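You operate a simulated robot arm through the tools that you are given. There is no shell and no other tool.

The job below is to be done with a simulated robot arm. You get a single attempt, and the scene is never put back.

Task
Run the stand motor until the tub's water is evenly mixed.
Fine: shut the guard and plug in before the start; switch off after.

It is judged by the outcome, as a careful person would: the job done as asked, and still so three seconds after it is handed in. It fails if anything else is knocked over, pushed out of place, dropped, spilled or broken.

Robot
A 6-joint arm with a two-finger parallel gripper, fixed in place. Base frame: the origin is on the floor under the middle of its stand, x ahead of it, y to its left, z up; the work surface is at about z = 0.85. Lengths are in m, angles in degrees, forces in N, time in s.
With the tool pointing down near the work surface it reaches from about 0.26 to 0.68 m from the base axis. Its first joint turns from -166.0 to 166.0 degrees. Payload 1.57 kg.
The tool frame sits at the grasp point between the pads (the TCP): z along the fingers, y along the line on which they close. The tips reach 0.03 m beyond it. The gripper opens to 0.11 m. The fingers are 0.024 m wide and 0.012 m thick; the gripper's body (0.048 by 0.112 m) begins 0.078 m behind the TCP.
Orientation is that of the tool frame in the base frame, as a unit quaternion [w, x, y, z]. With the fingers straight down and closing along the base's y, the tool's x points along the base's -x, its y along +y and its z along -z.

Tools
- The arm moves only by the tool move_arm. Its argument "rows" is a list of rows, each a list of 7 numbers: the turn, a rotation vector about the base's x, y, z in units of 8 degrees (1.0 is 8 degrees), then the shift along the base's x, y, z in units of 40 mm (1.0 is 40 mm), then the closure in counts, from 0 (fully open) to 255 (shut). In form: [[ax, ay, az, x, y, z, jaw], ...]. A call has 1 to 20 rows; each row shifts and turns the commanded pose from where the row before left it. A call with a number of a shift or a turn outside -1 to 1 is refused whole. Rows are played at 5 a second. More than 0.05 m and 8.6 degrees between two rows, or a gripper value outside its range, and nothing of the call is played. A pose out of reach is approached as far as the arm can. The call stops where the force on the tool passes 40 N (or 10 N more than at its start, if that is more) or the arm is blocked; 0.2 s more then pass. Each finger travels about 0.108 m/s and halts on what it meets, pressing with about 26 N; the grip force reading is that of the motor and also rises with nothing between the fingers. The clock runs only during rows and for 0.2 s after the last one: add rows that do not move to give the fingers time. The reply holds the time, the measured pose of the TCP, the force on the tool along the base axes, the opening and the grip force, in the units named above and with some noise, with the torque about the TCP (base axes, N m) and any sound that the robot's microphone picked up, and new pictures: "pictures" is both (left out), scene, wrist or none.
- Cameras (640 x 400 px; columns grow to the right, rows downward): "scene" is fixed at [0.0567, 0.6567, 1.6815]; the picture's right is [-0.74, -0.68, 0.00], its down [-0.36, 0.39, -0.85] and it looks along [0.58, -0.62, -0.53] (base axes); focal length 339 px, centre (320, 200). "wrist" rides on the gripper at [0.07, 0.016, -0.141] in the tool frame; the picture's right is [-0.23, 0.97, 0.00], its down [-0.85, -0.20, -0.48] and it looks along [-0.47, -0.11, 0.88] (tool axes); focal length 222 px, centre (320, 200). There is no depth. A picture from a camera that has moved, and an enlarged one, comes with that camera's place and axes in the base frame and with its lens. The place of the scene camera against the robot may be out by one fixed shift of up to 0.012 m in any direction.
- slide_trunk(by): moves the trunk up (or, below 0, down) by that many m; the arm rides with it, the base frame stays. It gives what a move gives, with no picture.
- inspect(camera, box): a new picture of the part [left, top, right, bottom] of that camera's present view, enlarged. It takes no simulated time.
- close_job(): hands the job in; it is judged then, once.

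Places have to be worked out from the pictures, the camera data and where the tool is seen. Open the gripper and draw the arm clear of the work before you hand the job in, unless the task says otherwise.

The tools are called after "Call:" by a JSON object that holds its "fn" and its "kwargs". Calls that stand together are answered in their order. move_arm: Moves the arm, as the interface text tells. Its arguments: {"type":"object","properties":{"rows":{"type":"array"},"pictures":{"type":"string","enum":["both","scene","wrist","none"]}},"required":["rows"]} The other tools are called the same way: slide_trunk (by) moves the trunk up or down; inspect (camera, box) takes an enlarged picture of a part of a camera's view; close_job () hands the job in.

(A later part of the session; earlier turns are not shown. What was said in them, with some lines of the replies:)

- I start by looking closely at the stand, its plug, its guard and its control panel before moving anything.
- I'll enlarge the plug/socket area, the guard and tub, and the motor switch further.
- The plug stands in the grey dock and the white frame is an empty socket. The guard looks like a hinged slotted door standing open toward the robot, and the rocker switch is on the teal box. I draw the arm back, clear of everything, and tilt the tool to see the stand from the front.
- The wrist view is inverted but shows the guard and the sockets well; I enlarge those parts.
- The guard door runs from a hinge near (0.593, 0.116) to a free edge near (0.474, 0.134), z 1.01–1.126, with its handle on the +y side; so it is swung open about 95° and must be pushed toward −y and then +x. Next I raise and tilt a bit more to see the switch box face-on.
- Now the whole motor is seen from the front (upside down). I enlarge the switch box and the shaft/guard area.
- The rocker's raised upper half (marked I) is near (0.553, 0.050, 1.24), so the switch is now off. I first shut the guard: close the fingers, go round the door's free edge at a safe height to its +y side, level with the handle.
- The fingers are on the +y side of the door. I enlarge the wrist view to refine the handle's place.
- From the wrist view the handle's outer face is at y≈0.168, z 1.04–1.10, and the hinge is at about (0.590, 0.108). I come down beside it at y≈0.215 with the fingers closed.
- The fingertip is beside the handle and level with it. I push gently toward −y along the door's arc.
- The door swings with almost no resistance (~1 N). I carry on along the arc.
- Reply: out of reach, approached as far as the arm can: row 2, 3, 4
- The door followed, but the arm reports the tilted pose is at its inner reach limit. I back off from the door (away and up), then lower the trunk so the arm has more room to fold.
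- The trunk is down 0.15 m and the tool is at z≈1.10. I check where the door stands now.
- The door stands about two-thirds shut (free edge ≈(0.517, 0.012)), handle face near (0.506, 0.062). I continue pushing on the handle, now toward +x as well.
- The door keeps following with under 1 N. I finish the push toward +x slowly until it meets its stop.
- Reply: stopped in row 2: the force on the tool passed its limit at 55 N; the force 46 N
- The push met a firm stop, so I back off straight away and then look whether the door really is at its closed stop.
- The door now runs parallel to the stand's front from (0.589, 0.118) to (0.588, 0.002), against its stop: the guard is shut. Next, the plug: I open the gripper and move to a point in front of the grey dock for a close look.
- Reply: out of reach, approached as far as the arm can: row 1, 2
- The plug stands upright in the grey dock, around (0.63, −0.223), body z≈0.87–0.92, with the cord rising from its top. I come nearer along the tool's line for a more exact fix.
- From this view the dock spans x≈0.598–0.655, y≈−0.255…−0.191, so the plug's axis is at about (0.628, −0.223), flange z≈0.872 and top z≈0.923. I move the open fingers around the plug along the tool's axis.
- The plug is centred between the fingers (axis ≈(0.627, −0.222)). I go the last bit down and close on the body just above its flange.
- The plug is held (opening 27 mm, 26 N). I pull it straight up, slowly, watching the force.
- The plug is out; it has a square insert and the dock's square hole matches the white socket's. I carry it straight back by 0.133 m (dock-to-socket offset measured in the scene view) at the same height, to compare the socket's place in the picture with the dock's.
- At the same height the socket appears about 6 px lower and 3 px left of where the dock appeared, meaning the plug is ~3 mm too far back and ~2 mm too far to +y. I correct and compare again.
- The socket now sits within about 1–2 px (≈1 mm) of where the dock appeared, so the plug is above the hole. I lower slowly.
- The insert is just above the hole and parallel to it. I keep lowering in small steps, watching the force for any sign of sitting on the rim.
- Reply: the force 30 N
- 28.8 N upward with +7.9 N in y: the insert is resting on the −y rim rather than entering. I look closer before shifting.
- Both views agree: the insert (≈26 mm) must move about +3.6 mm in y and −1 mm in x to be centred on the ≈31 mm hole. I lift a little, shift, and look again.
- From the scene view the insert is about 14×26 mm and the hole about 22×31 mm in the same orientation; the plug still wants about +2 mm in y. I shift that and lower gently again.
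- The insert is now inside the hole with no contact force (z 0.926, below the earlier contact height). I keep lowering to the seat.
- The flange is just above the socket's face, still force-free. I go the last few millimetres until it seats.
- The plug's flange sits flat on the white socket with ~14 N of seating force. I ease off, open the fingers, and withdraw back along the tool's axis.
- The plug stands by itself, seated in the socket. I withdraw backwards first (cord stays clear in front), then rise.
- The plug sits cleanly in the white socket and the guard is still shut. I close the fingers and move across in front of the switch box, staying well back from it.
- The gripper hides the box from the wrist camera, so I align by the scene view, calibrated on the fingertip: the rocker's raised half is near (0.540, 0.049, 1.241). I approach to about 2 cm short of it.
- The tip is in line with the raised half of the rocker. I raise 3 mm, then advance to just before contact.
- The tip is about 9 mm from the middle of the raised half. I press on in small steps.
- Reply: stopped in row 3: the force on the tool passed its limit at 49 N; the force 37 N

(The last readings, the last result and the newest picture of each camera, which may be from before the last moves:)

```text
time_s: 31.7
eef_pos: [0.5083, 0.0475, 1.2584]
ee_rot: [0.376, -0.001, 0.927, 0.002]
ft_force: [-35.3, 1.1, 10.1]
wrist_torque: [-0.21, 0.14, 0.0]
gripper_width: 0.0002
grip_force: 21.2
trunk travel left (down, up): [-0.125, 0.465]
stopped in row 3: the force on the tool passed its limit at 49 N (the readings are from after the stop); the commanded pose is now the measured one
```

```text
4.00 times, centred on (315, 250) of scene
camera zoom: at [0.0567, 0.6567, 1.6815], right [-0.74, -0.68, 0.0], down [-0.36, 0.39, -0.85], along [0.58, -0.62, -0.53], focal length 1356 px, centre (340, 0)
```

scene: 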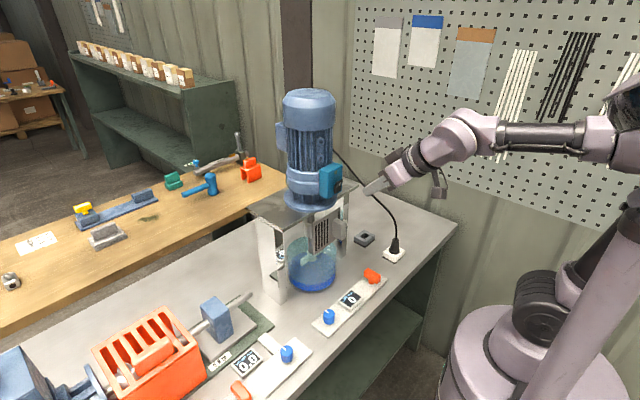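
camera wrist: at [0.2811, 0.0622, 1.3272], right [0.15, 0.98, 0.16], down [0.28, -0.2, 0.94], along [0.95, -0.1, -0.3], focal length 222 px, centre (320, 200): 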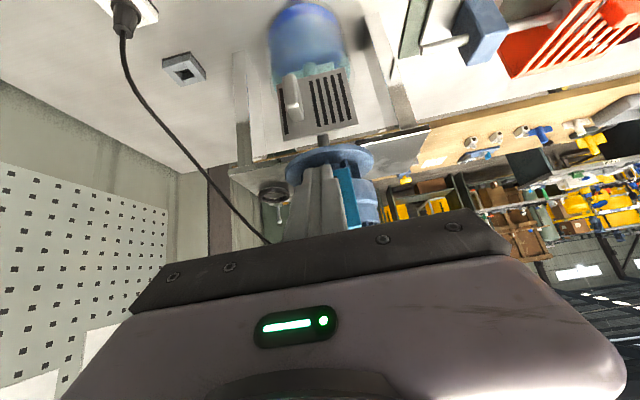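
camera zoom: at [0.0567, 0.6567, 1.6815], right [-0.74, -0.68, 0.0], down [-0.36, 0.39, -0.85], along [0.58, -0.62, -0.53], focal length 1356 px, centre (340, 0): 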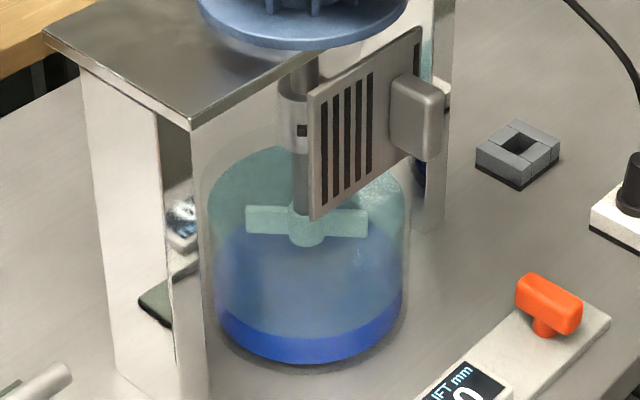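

The lamp is lit green, the rocker has flipped and the impeller has moved: the motor is running. I back the tip off and drop to the level of the lower half, ready to switch off, and watch the water.

Call:
{"fn": "move_arm", "kwargs": {"rows": [[0, 0, 0, -0.4, 0, 0, 255], [0, 0, 0, -0.4, 0, 0, 255], [0, 0, 0, 0, 0, -0.3, 255], [0, 0, 0, 0, 0, -0.3, 255], [0, 0, 0, 0, 0, 0, 255]], "pictures": "none"}}

Call:
{"fn": "inspect", "kwargs": {"camera": "scene", "box": [260, 200, 370, 300]}}

Call:
{"fn": "inspect", "kwargs": {"camera": "scene", "box": [315, 165, 355, 205]}}

```text
time_s: 32.9
eef_pos: [0.4835, 0.0484, 1.2322]
ee_rot: [0.375, -0.003, 0.927, 0.003]
ft_force: [-1.1, -0.1, -0.3]
wrist_torque: [0.0, -0.01, -0.02]
gripper_width: 0.0001
grip_force: 21.1
trunk travel left (down, up): [-0.125, 0.465]
```

```text
4.00 times, centred on (315, 250) of scene
camera zoom: at [0.0567, 0.6567, 1.6815], right [-0.74, -0.68, 0.0], down [-0.36, 0.39, -0.85], along [0.58, -0.62, -0.53], focal length 1356 px, centre (340, 0)
```

zoom: 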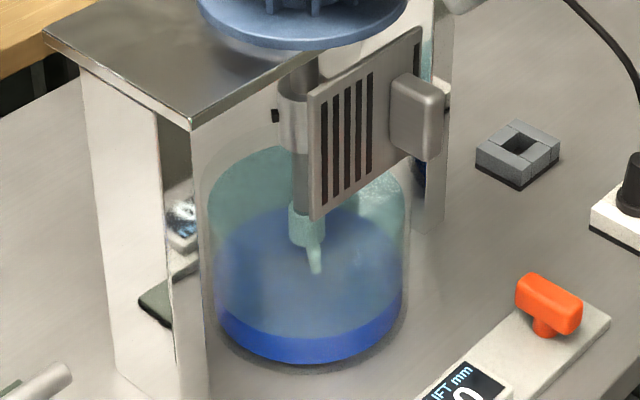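

```text
10.00 times, centred on (335, 185) of scene
camera zoom: at [0.0567, 0.6567, 1.6815], right [-0.74, -0.68, 0.0], down [-0.36, 0.39, -0.85], along [0.58, -0.62, -0.53], focal length 3389 px, centre (170, 350)
```

zoom: 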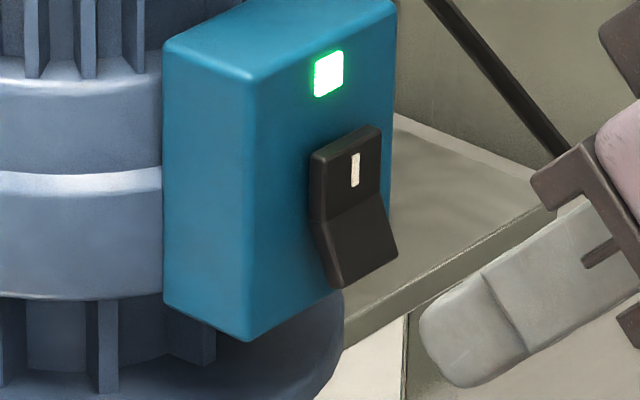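

The motor turns with the lamp lit. I wait 4 s with the arm still and watch how the colour changes.

Call:
{"fn": "move_arm", "kwargs": {"rows": [[0, 0, 0, 0, 0, 0, 255], [0, 0, 0, 0, 0, 0, 255], [0, 0, 0, 0, 0, 0, 255], [0, 0, 0, 0, 0, 0, 255], [0, 0, 0, 0, 0, 0, 255], [0, 0, 0, 0, 0, 0, 255], [0, 0, 0, 0, 0, 0, 255], [0, 0, 0, 0, 0, 0, 255], [0, 0, 0, 0, 0, 0, 255], [0, 0, 0, 0, 0, 0, 255], [0, 0, 0, 0, 0, 0, 255], [0, 0, 0, 0, 0, 0, 255], [0, 0, 0, 0, 0, 0, 255], [0, 0, 0, 0, 0, 0, 255], [0, 0, 0, 0, 0, 0, 255], [0, 0, 0, 0, 0, 0, 255], [0, 0, 0, 0, 0, 0, 255], [0, 0, 0, 0, 0, 0, 255], [0, 0, 0, 0, 0, 0, 255], [0, 0, 0, 0, 0, 0, 255]], "pictures": "scene"}}

Call:
{"fn": "inspect", "kwargs": {"camera": "scene", "box": [260, 200, 370, 300]}}

```text
time_s: 37.1
eef_pos: [0.4826, 0.0484, 1.2324]
ee_rot: [0.374, -0.003, 0.927, 0.003]
ft_force: [0.0, -0.4, 0.4]
wrist_torque: [-0.04, 0.03, -0.03]
gripper_width: 0.0
grip_force: 21.4
trunk travel left (down, up): [-0.125, 0.465]
```

scene: 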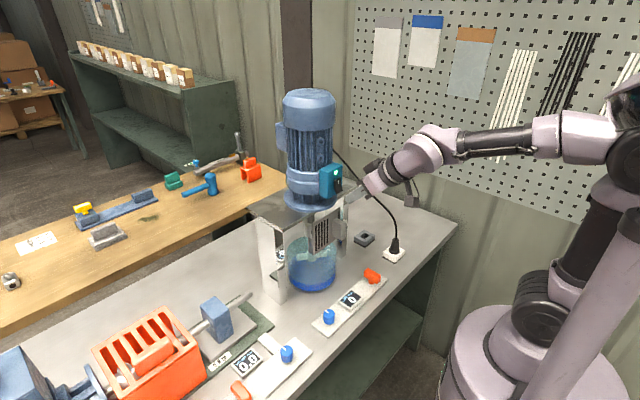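

```text
4.00 times, centred on (315, 250) of scene
camera zoom: at [0.0567, 0.6567, 1.6815], right [-0.74, -0.68, 0.0], down [-0.36, 0.39, -0.85], along [0.58, -0.62, -0.53], focal length 1356 px, centre (340, 0)
```

zoom: 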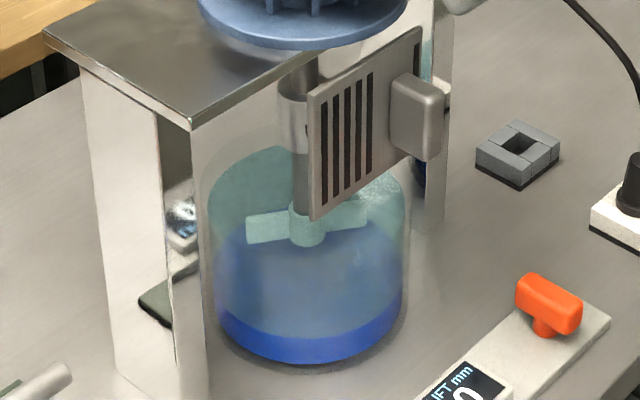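

The two layers look nearly unchanged so far. I wait longer and compare more closely.

Call:
{"fn": "inspect", "kwargs": {"camera": "scene", "box": [284, 225, 344, 295]}}

Call:
{"fn": "move_arm", "kwargs": {"rows": [[0, 0, 0, 0, 0, 0, 255], [0, 0, 0, 0, 0, 0, 255], [0, 0, 0, 0, 0, 0, 255], [0, 0, 0, 0, 0, 0, 255], [0, 0, 0, 0, 0, 0, 255], [0, 0, 0, 0, 0, 0, 255], [0, 0, 0, 0, 0, 0, 255], [0, 0, 0, 0, 0, 0, 255], [0, 0, 0, 0, 0, 0, 255], [0, 0, 0, 0, 0, 0, 255], [0, 0, 0, 0, 0, 0, 255], [0, 0, 0, 0, 0, 0, 255], [0, 0, 0, 0, 0, 0, 255], [0, 0, 0, 0, 0, 0, 255], [0, 0, 0, 0, 0, 0, 255], [0, 0, 0, 0, 0, 0, 255], [0, 0, 0, 0, 0, 0, 255], [0, 0, 0, 0, 0, 0, 255], [0, 0, 0, 0, 0, 0, 255], [0, 0, 0, 0, 0, 0, 255]], "pictures": "none"}}

Call:
{"fn": "inspect", "kwargs": {"camera": "scene", "box": [284, 225, 344, 295]}}

```text
5.71 times, centred on (314, 260) of scene
camera zoom: at [0.0567, 0.6567, 1.6815], right [-0.74, -0.68, 0.0], down [-0.36, 0.39, -0.85], along [0.58, -0.62, -0.53], focal length 1937 px, centre (354, -143)
```

zoom: 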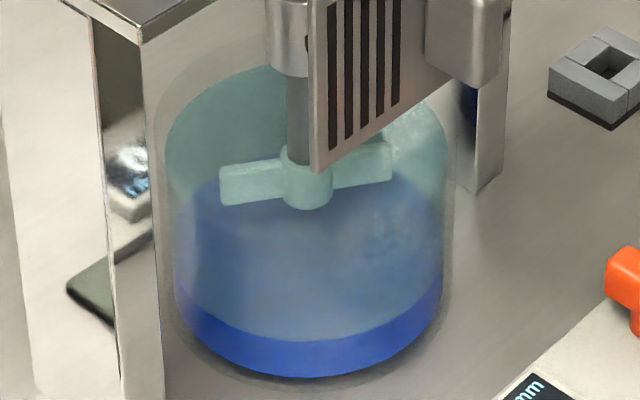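

```text
time_s: 41.3
eef_pos: [0.4835, 0.0481, 1.232]
ee_rot: [0.374, -0.003, 0.927, 0.003]
ft_force: [-0.9, 0.0, 0.3]
wrist_torque: [0.01, 0.0, 0.02]
gripper_width: 0.0
grip_force: 21.6
trunk travel left (down, up): [-0.125, 0.465]
```

```text
5.71 times, centred on (314, 260) of scene
camera zoom: at [0.0567, 0.6567, 1.6815], right [-0.74, -0.68, 0.0], down [-0.36, 0.39, -0.85], along [0.58, -0.62, -0.53], focal length 1937 px, centre (354, -143)
```

zoom: 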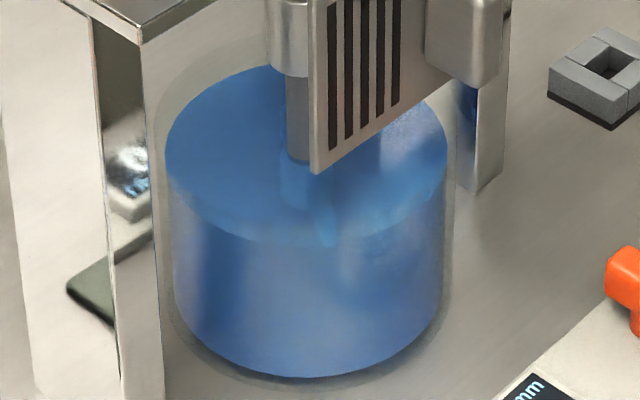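

The water has turned one uniform blue. I wait 2 s more to see whether the colour is still changing.

Call:
{"fn": "move_arm", "kwargs": {"rows": [[0, 0, 0, 0, 0, 0, 255], [0, 0, 0, 0, 0, 0, 255], [0, 0, 0, 0, 0, 0, 255], [0, 0, 0, 0, 0, 0, 255], [0, 0, 0, 0, 0, 0, 255], [0, 0, 0, 0, 0, 0, 255], [0, 0, 0, 0, 0, 0, 255], [0, 0, 0, 0, 0, 0, 255], [0, 0, 0, 0, 0, 0, 255], [0, 0, 0, 0, 0, 0, 255]], "pictures": "none"}}

Call:
{"fn": "inspect", "kwargs": {"camera": "scene", "box": [284, 225, 344, 295]}}

Call:
{"fn": "inspect", "kwargs": {"camera": "scene", "box": [315, 165, 355, 205]}}

```text
time_s: 43.5
eef_pos: [0.4829, 0.0482, 1.2318]
ee_rot: [0.374, -0.003, 0.927, 0.002]
ft_force: [-0.6, -0.2, 0.1]
wrist_torque: [0.01, 0.02, 0.01]
gripper_width: 0.0001
grip_force: 21.2
trunk travel left (down, up): [-0.125, 0.465]
```

```text
5.71 times, centred on (314, 260) of scene
camera zoom: at [0.0567, 0.6567, 1.6815], right [-0.74, -0.68, 0.0], down [-0.36, 0.39, -0.85], along [0.58, -0.62, -0.53], focal length 1937 px, centre (354, -143)
```

zoom: 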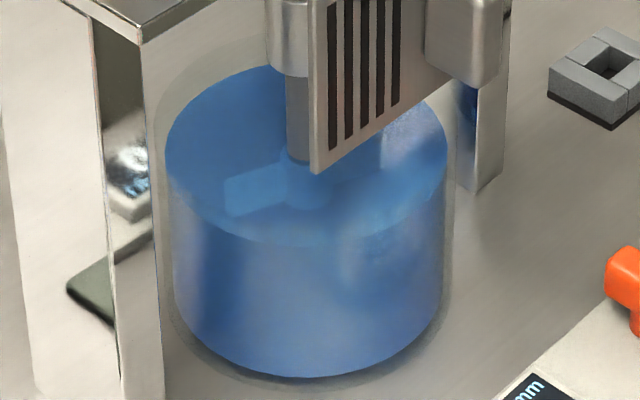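

```text
10.00 times, centred on (335, 185) of scene
camera zoom: at [0.0567, 0.6567, 1.6815], right [-0.74, -0.68, 0.0], down [-0.36, 0.39, -0.85], along [0.58, -0.62, -0.53], focal length 3389 px, centre (170, 350)
```

zoom: 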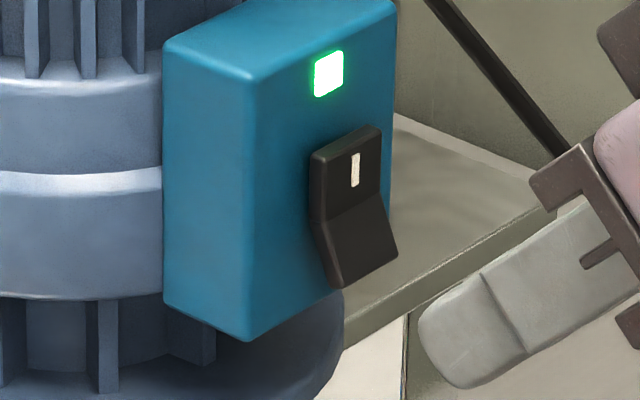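

The colour is nearly the same everywhere, with only a slight last change. I use the next second to bring the tip up to the protruding lower half of the rocker, then check the water once more.

Call:
{"fn": "move_arm", "kwargs": {"rows": [[0, 0, 0, 0.15, 0, 0.08, 255], [0, 0, 0, 0.15, 0, 0, 255], [0, 0, 0, 0.15, 0, 0, 255], [0, 0, 0, 0, 0, 0, 255], [0, 0, 0, 0, 0, 0, 255], [0, 0, 0, 0, 0, 0, 255], [0, 0, 0, 0, 0, 0, 255], [0, 0, 0, 0, 0, 0, 255], [0, 0, 0, 0, 0, 0, 255], [0, 0, 0, 0, 0, 0, 255]], "pictures": "none"}}

Call:
{"fn": "inspect", "kwargs": {"camera": "scene", "box": [284, 225, 344, 295]}}

Call:
{"fn": "inspect", "kwargs": {"camera": "scene", "box": [315, 165, 355, 205]}}

```text
time_s: 45.7
eef_pos: [0.5016, 0.0478, 1.2343]
ee_rot: [0.374, -0.002, 0.927, 0.003]
ft_force: [1.0, 0.1, 0.0]
wrist_torque: [0.0, -0.02, 0.03]
gripper_width: 0.0
grip_force: 21.8
trunk travel left (down, up): [-0.125, 0.465]
```

```text
5.71 times, centred on (314, 260) of scene
camera zoom: at [0.0567, 0.6567, 1.6815], right [-0.74, -0.68, 0.0], down [-0.36, 0.39, -0.85], along [0.58, -0.62, -0.53], focal length 1937 px, centre (354, -143)
```

zoom: 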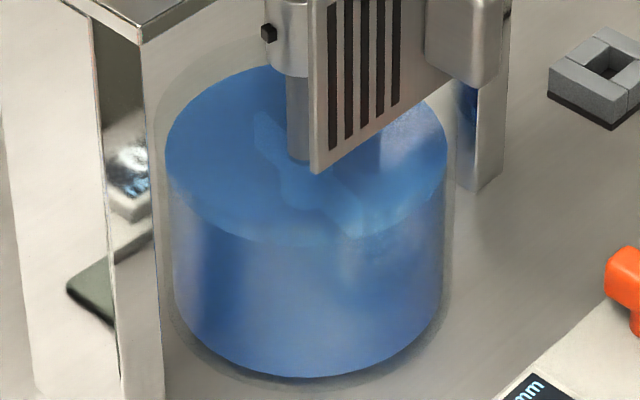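

```text
10.00 times, centred on (335, 185) of scene
camera zoom: at [0.0567, 0.6567, 1.6815], right [-0.74, -0.68, 0.0], down [-0.36, 0.39, -0.85], along [0.58, -0.62, -0.53], focal length 3389 px, centre (170, 350)
```

zoom: 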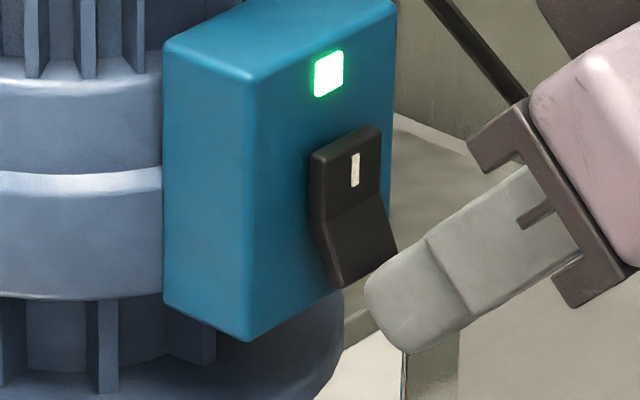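

The colour is the same as 2 s ago and even from top to bottom: mixed. I press the lower half to switch off.

Call:
{"fn": "move_arm", "kwargs": {"rows": [[0, 0, 0, 0.15, 0, 0, 255], [0, 0, 0, 0.1, 0, 0, 255], [0, 0, 0, 0.1, 0, 0, 255], [0, 0, 0, 0.1, 0, 0, 255]], "pictures": "none"}}

Call:
{"fn": "inspect", "kwargs": {"camera": "scene", "box": [315, 165, 355, 205]}}

Call:
{"fn": "inspect", "kwargs": {"camera": "scene", "box": [284, 225, 344, 295]}}

```text
time_s: 46.5
eef_pos: [0.5086, 0.0466, 1.2344]
ee_rot: [0.374, -0.001, 0.928, 0.003]
ft_force: [-31.1, 0.2, 8.8]
wrist_torque: [-0.03, 0.13, 0.0]
gripper_width: 0.0
grip_force: 20.8
trunk travel left (down, up): [-0.125, 0.465]
stopped in row 4: the force on the tool passed its limit at 44 N (the readings are from after the stop); the commanded pose is now the measured one
```

```text
10.00 times, centred on (335, 185) of scene
camera zoom: at [0.0567, 0.6567, 1.6815], right [-0.74, -0.68, 0.0], down [-0.36, 0.39, -0.85], along [0.58, -0.62, -0.53], focal length 3389 px, centre (170, 350)
```

zoom: 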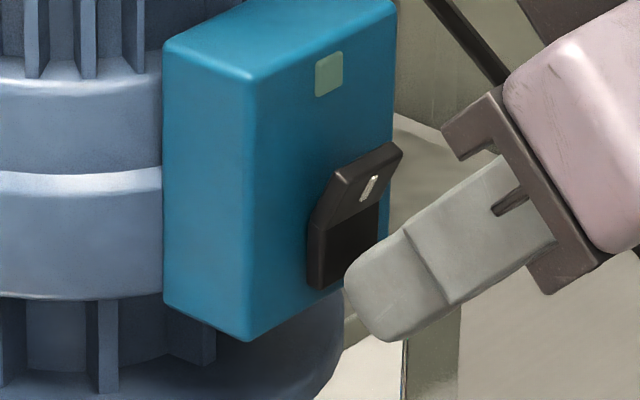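

```text
5.71 times, centred on (314, 260) of scene
camera zoom: at [0.0567, 0.6567, 1.6815], right [-0.74, -0.68, 0.0], down [-0.36, 0.39, -0.85], along [0.58, -0.62, -0.53], focal length 1937 px, centre (354, -143)
```

zoom: 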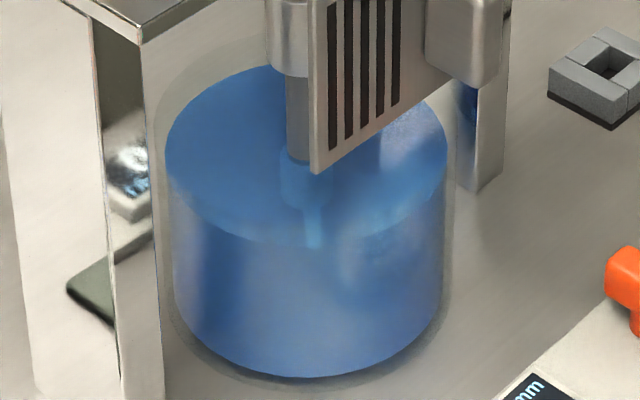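

The lamp is out and the rocker is back in its off position. I withdraw straight back, then rise clear and open the gripper.

Call:
{"fn": "move_arm", "kwargs": {"rows": [[0, 0, 0, -0.5, 0, 0, 255], [0, 0, 0, -0.8, 0, 0.1, 255], [0, 0, 0, -0.5, 0, 0.8, 255], [0, 0, 0, -0.2, -0.5, 0.9, 255], [0, 0, 0, 0, -0.9, 0.6, 120], [0, 0, 0, 0, -0.9, 0.6, 0], [0, 0, 0, 0, -0.9, 0.5, 0], [0, 0, 0, 0, -0.9, 0.5, 0], [0, 0, 0, 0, 0, 0, 0]]}}

Call:
{"fn": "inspect", "kwargs": {"camera": "scene", "box": [240, 140, 420, 300]}}

Call:
{"fn": "inspect", "kwargs": {"camera": "scene", "box": [284, 225, 344, 295]}}

```text
time_s: 48.5
eef_pos: [0.4342, -0.119, 1.3937]
ee_rot: [0.372, -0.002, 0.928, 0.002]
ft_force: [0.3, 0.1, -0.4]
wrist_torque: [-0.02, 0.04, 0.03]
gripper_width: 0.1099
grip_force: 0.0
trunk travel left (down, up): [-0.125, 0.465]
camera wrist: at [0.2862, -0.1047, 1.4477], right [0.16, 0.97, 0.16], down [0.29, -0.2, 0.94], along [0.94, -0.1, -0.31], focal length 222 px, centre (320, 200)
```

scene: 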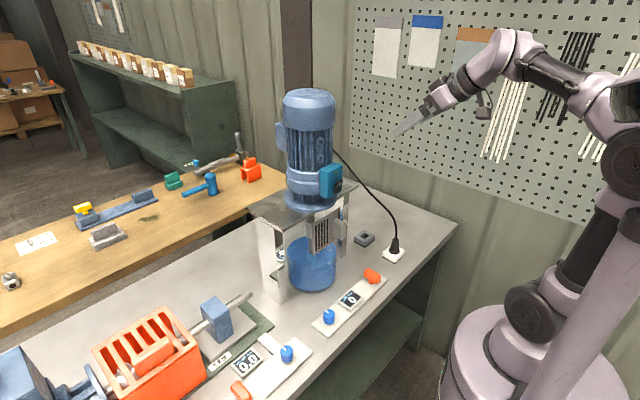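
wrist: 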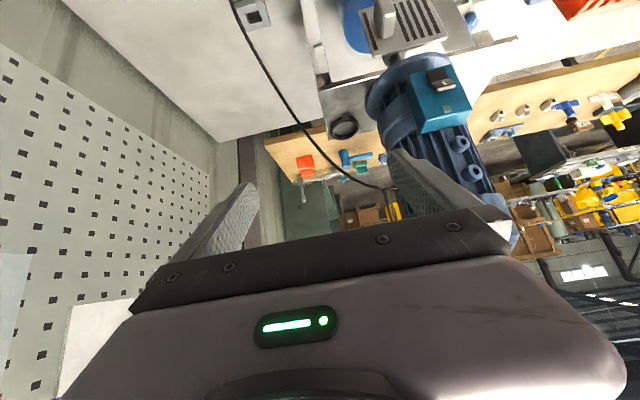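

```text
2.50 times, centred on (330, 220) of scene
camera zoom: at [0.0567, 0.6567, 1.6815], right [-0.74, -0.68, 0.0], down [-0.36, 0.39, -0.85], along [0.58, -0.62, -0.53], focal length 847 px, centre (295, 150)
```

zoom: 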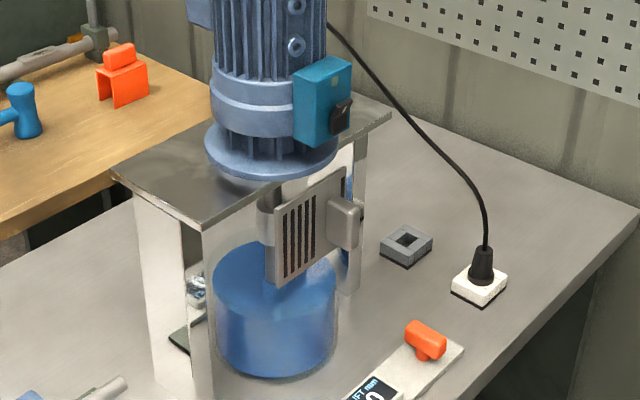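

```text
5.71 times, centred on (314, 260) of scene
camera zoom: at [0.0567, 0.6567, 1.6815], right [-0.74, -0.68, 0.0], down [-0.36, 0.39, -0.85], along [0.58, -0.62, -0.53], focal length 1937 px, centre (354, -143)
```

zoom: 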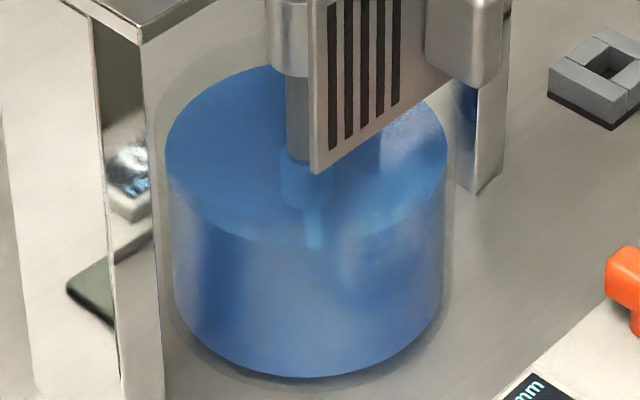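

The motor is stopped with the impeller at rest. I look at the water wall and the guard once more at high zoom to be sure it is even.

Call:
{"fn": "inspect", "kwargs": {"camera": "scene", "box": [286, 260, 336, 295]}}

Call:
{"fn": "inspect", "kwargs": {"camera": "scene", "box": [300, 200, 350, 245]}}

Call:
{"fn": "inspect", "kwargs": {"camera": "wrist", "box": [300, 0, 500, 120]}}

```text
11.43 times, centred on (311, 278) of scene
camera zoom: at [0.0567, 0.6567, 1.6815], right [-0.74, -0.68, 0.0], down [-0.36, 0.39, -0.85], along [0.58, -0.62, -0.53], focal length 3873 px, centre (423, -686)
```

zoom: 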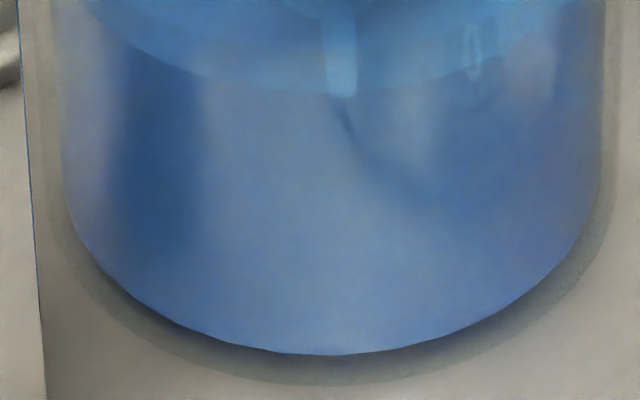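

```text
8.89 times, centred on (325, 222) of scene
camera zoom: at [0.0567, 0.6567, 1.6815], right [-0.74, -0.68, 0.0], down [-0.36, 0.39, -0.85], along [0.58, -0.62, -0.53], focal length 3013 px, centre (276, 0)
```

zoom: 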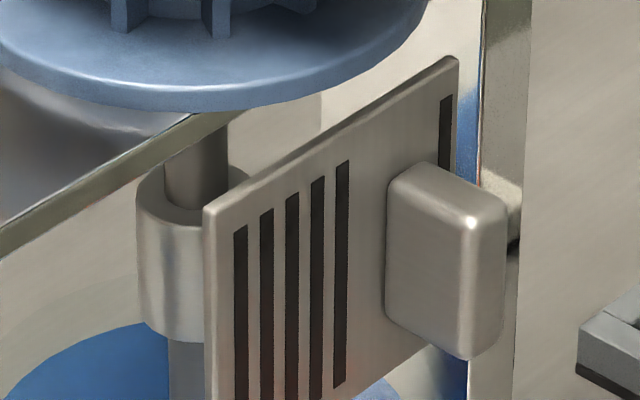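

```text
3.20 times, centred on (400, 60) of wrist
camera zoom: at [0.2862, -0.1047, 1.4477], right [0.16, 0.97, 0.16], down [0.29, -0.2, 0.94], along [0.94, -0.1, -0.31], focal length 711 px, centre (64, 648)
```

zoom: 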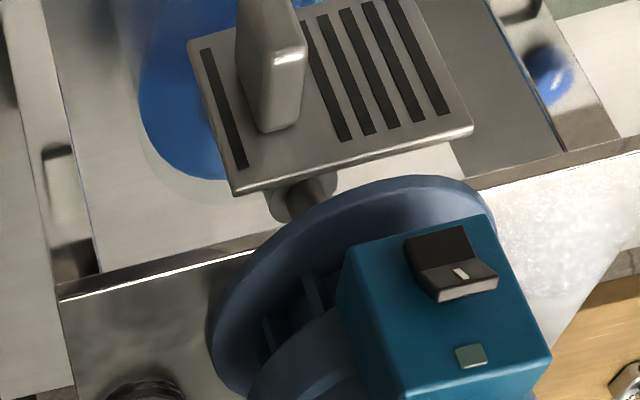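

The guard is shut, the plug is in the white socket and the switch is off. The water is one even blue with no layer line, and the open gripper is well clear of the work, so I hand the job in.

Call:
{"fn": "close_job", "kwargs": {}}

```text
The job is handed in.
```

I ran the stand motor until the tub's water was evenly mixed, then switched it off and handed the job in. I haven't been told how it was judged.

- **Guard:** I pushed the slotted door shut against its stop before starting, and it was still shut at the end.
- **Plug:** I moved it from the grey dock to the white socket, where it is fully seated. On the first try it touched the socket's rim, so I lifted it, shifted it a few millimetres and it went in.
- **Run:** The motor ran for about 15 seconds. By about 10 seconds the two layers had become one blue, and the colour did not change over the last two seconds before I switched off.
- **Switch:** The lamp is out, the rocker is back in the off position and the impeller is at rest.

I saw nothing else moved or spilled. The gripper is open and the arm is clear of the work.
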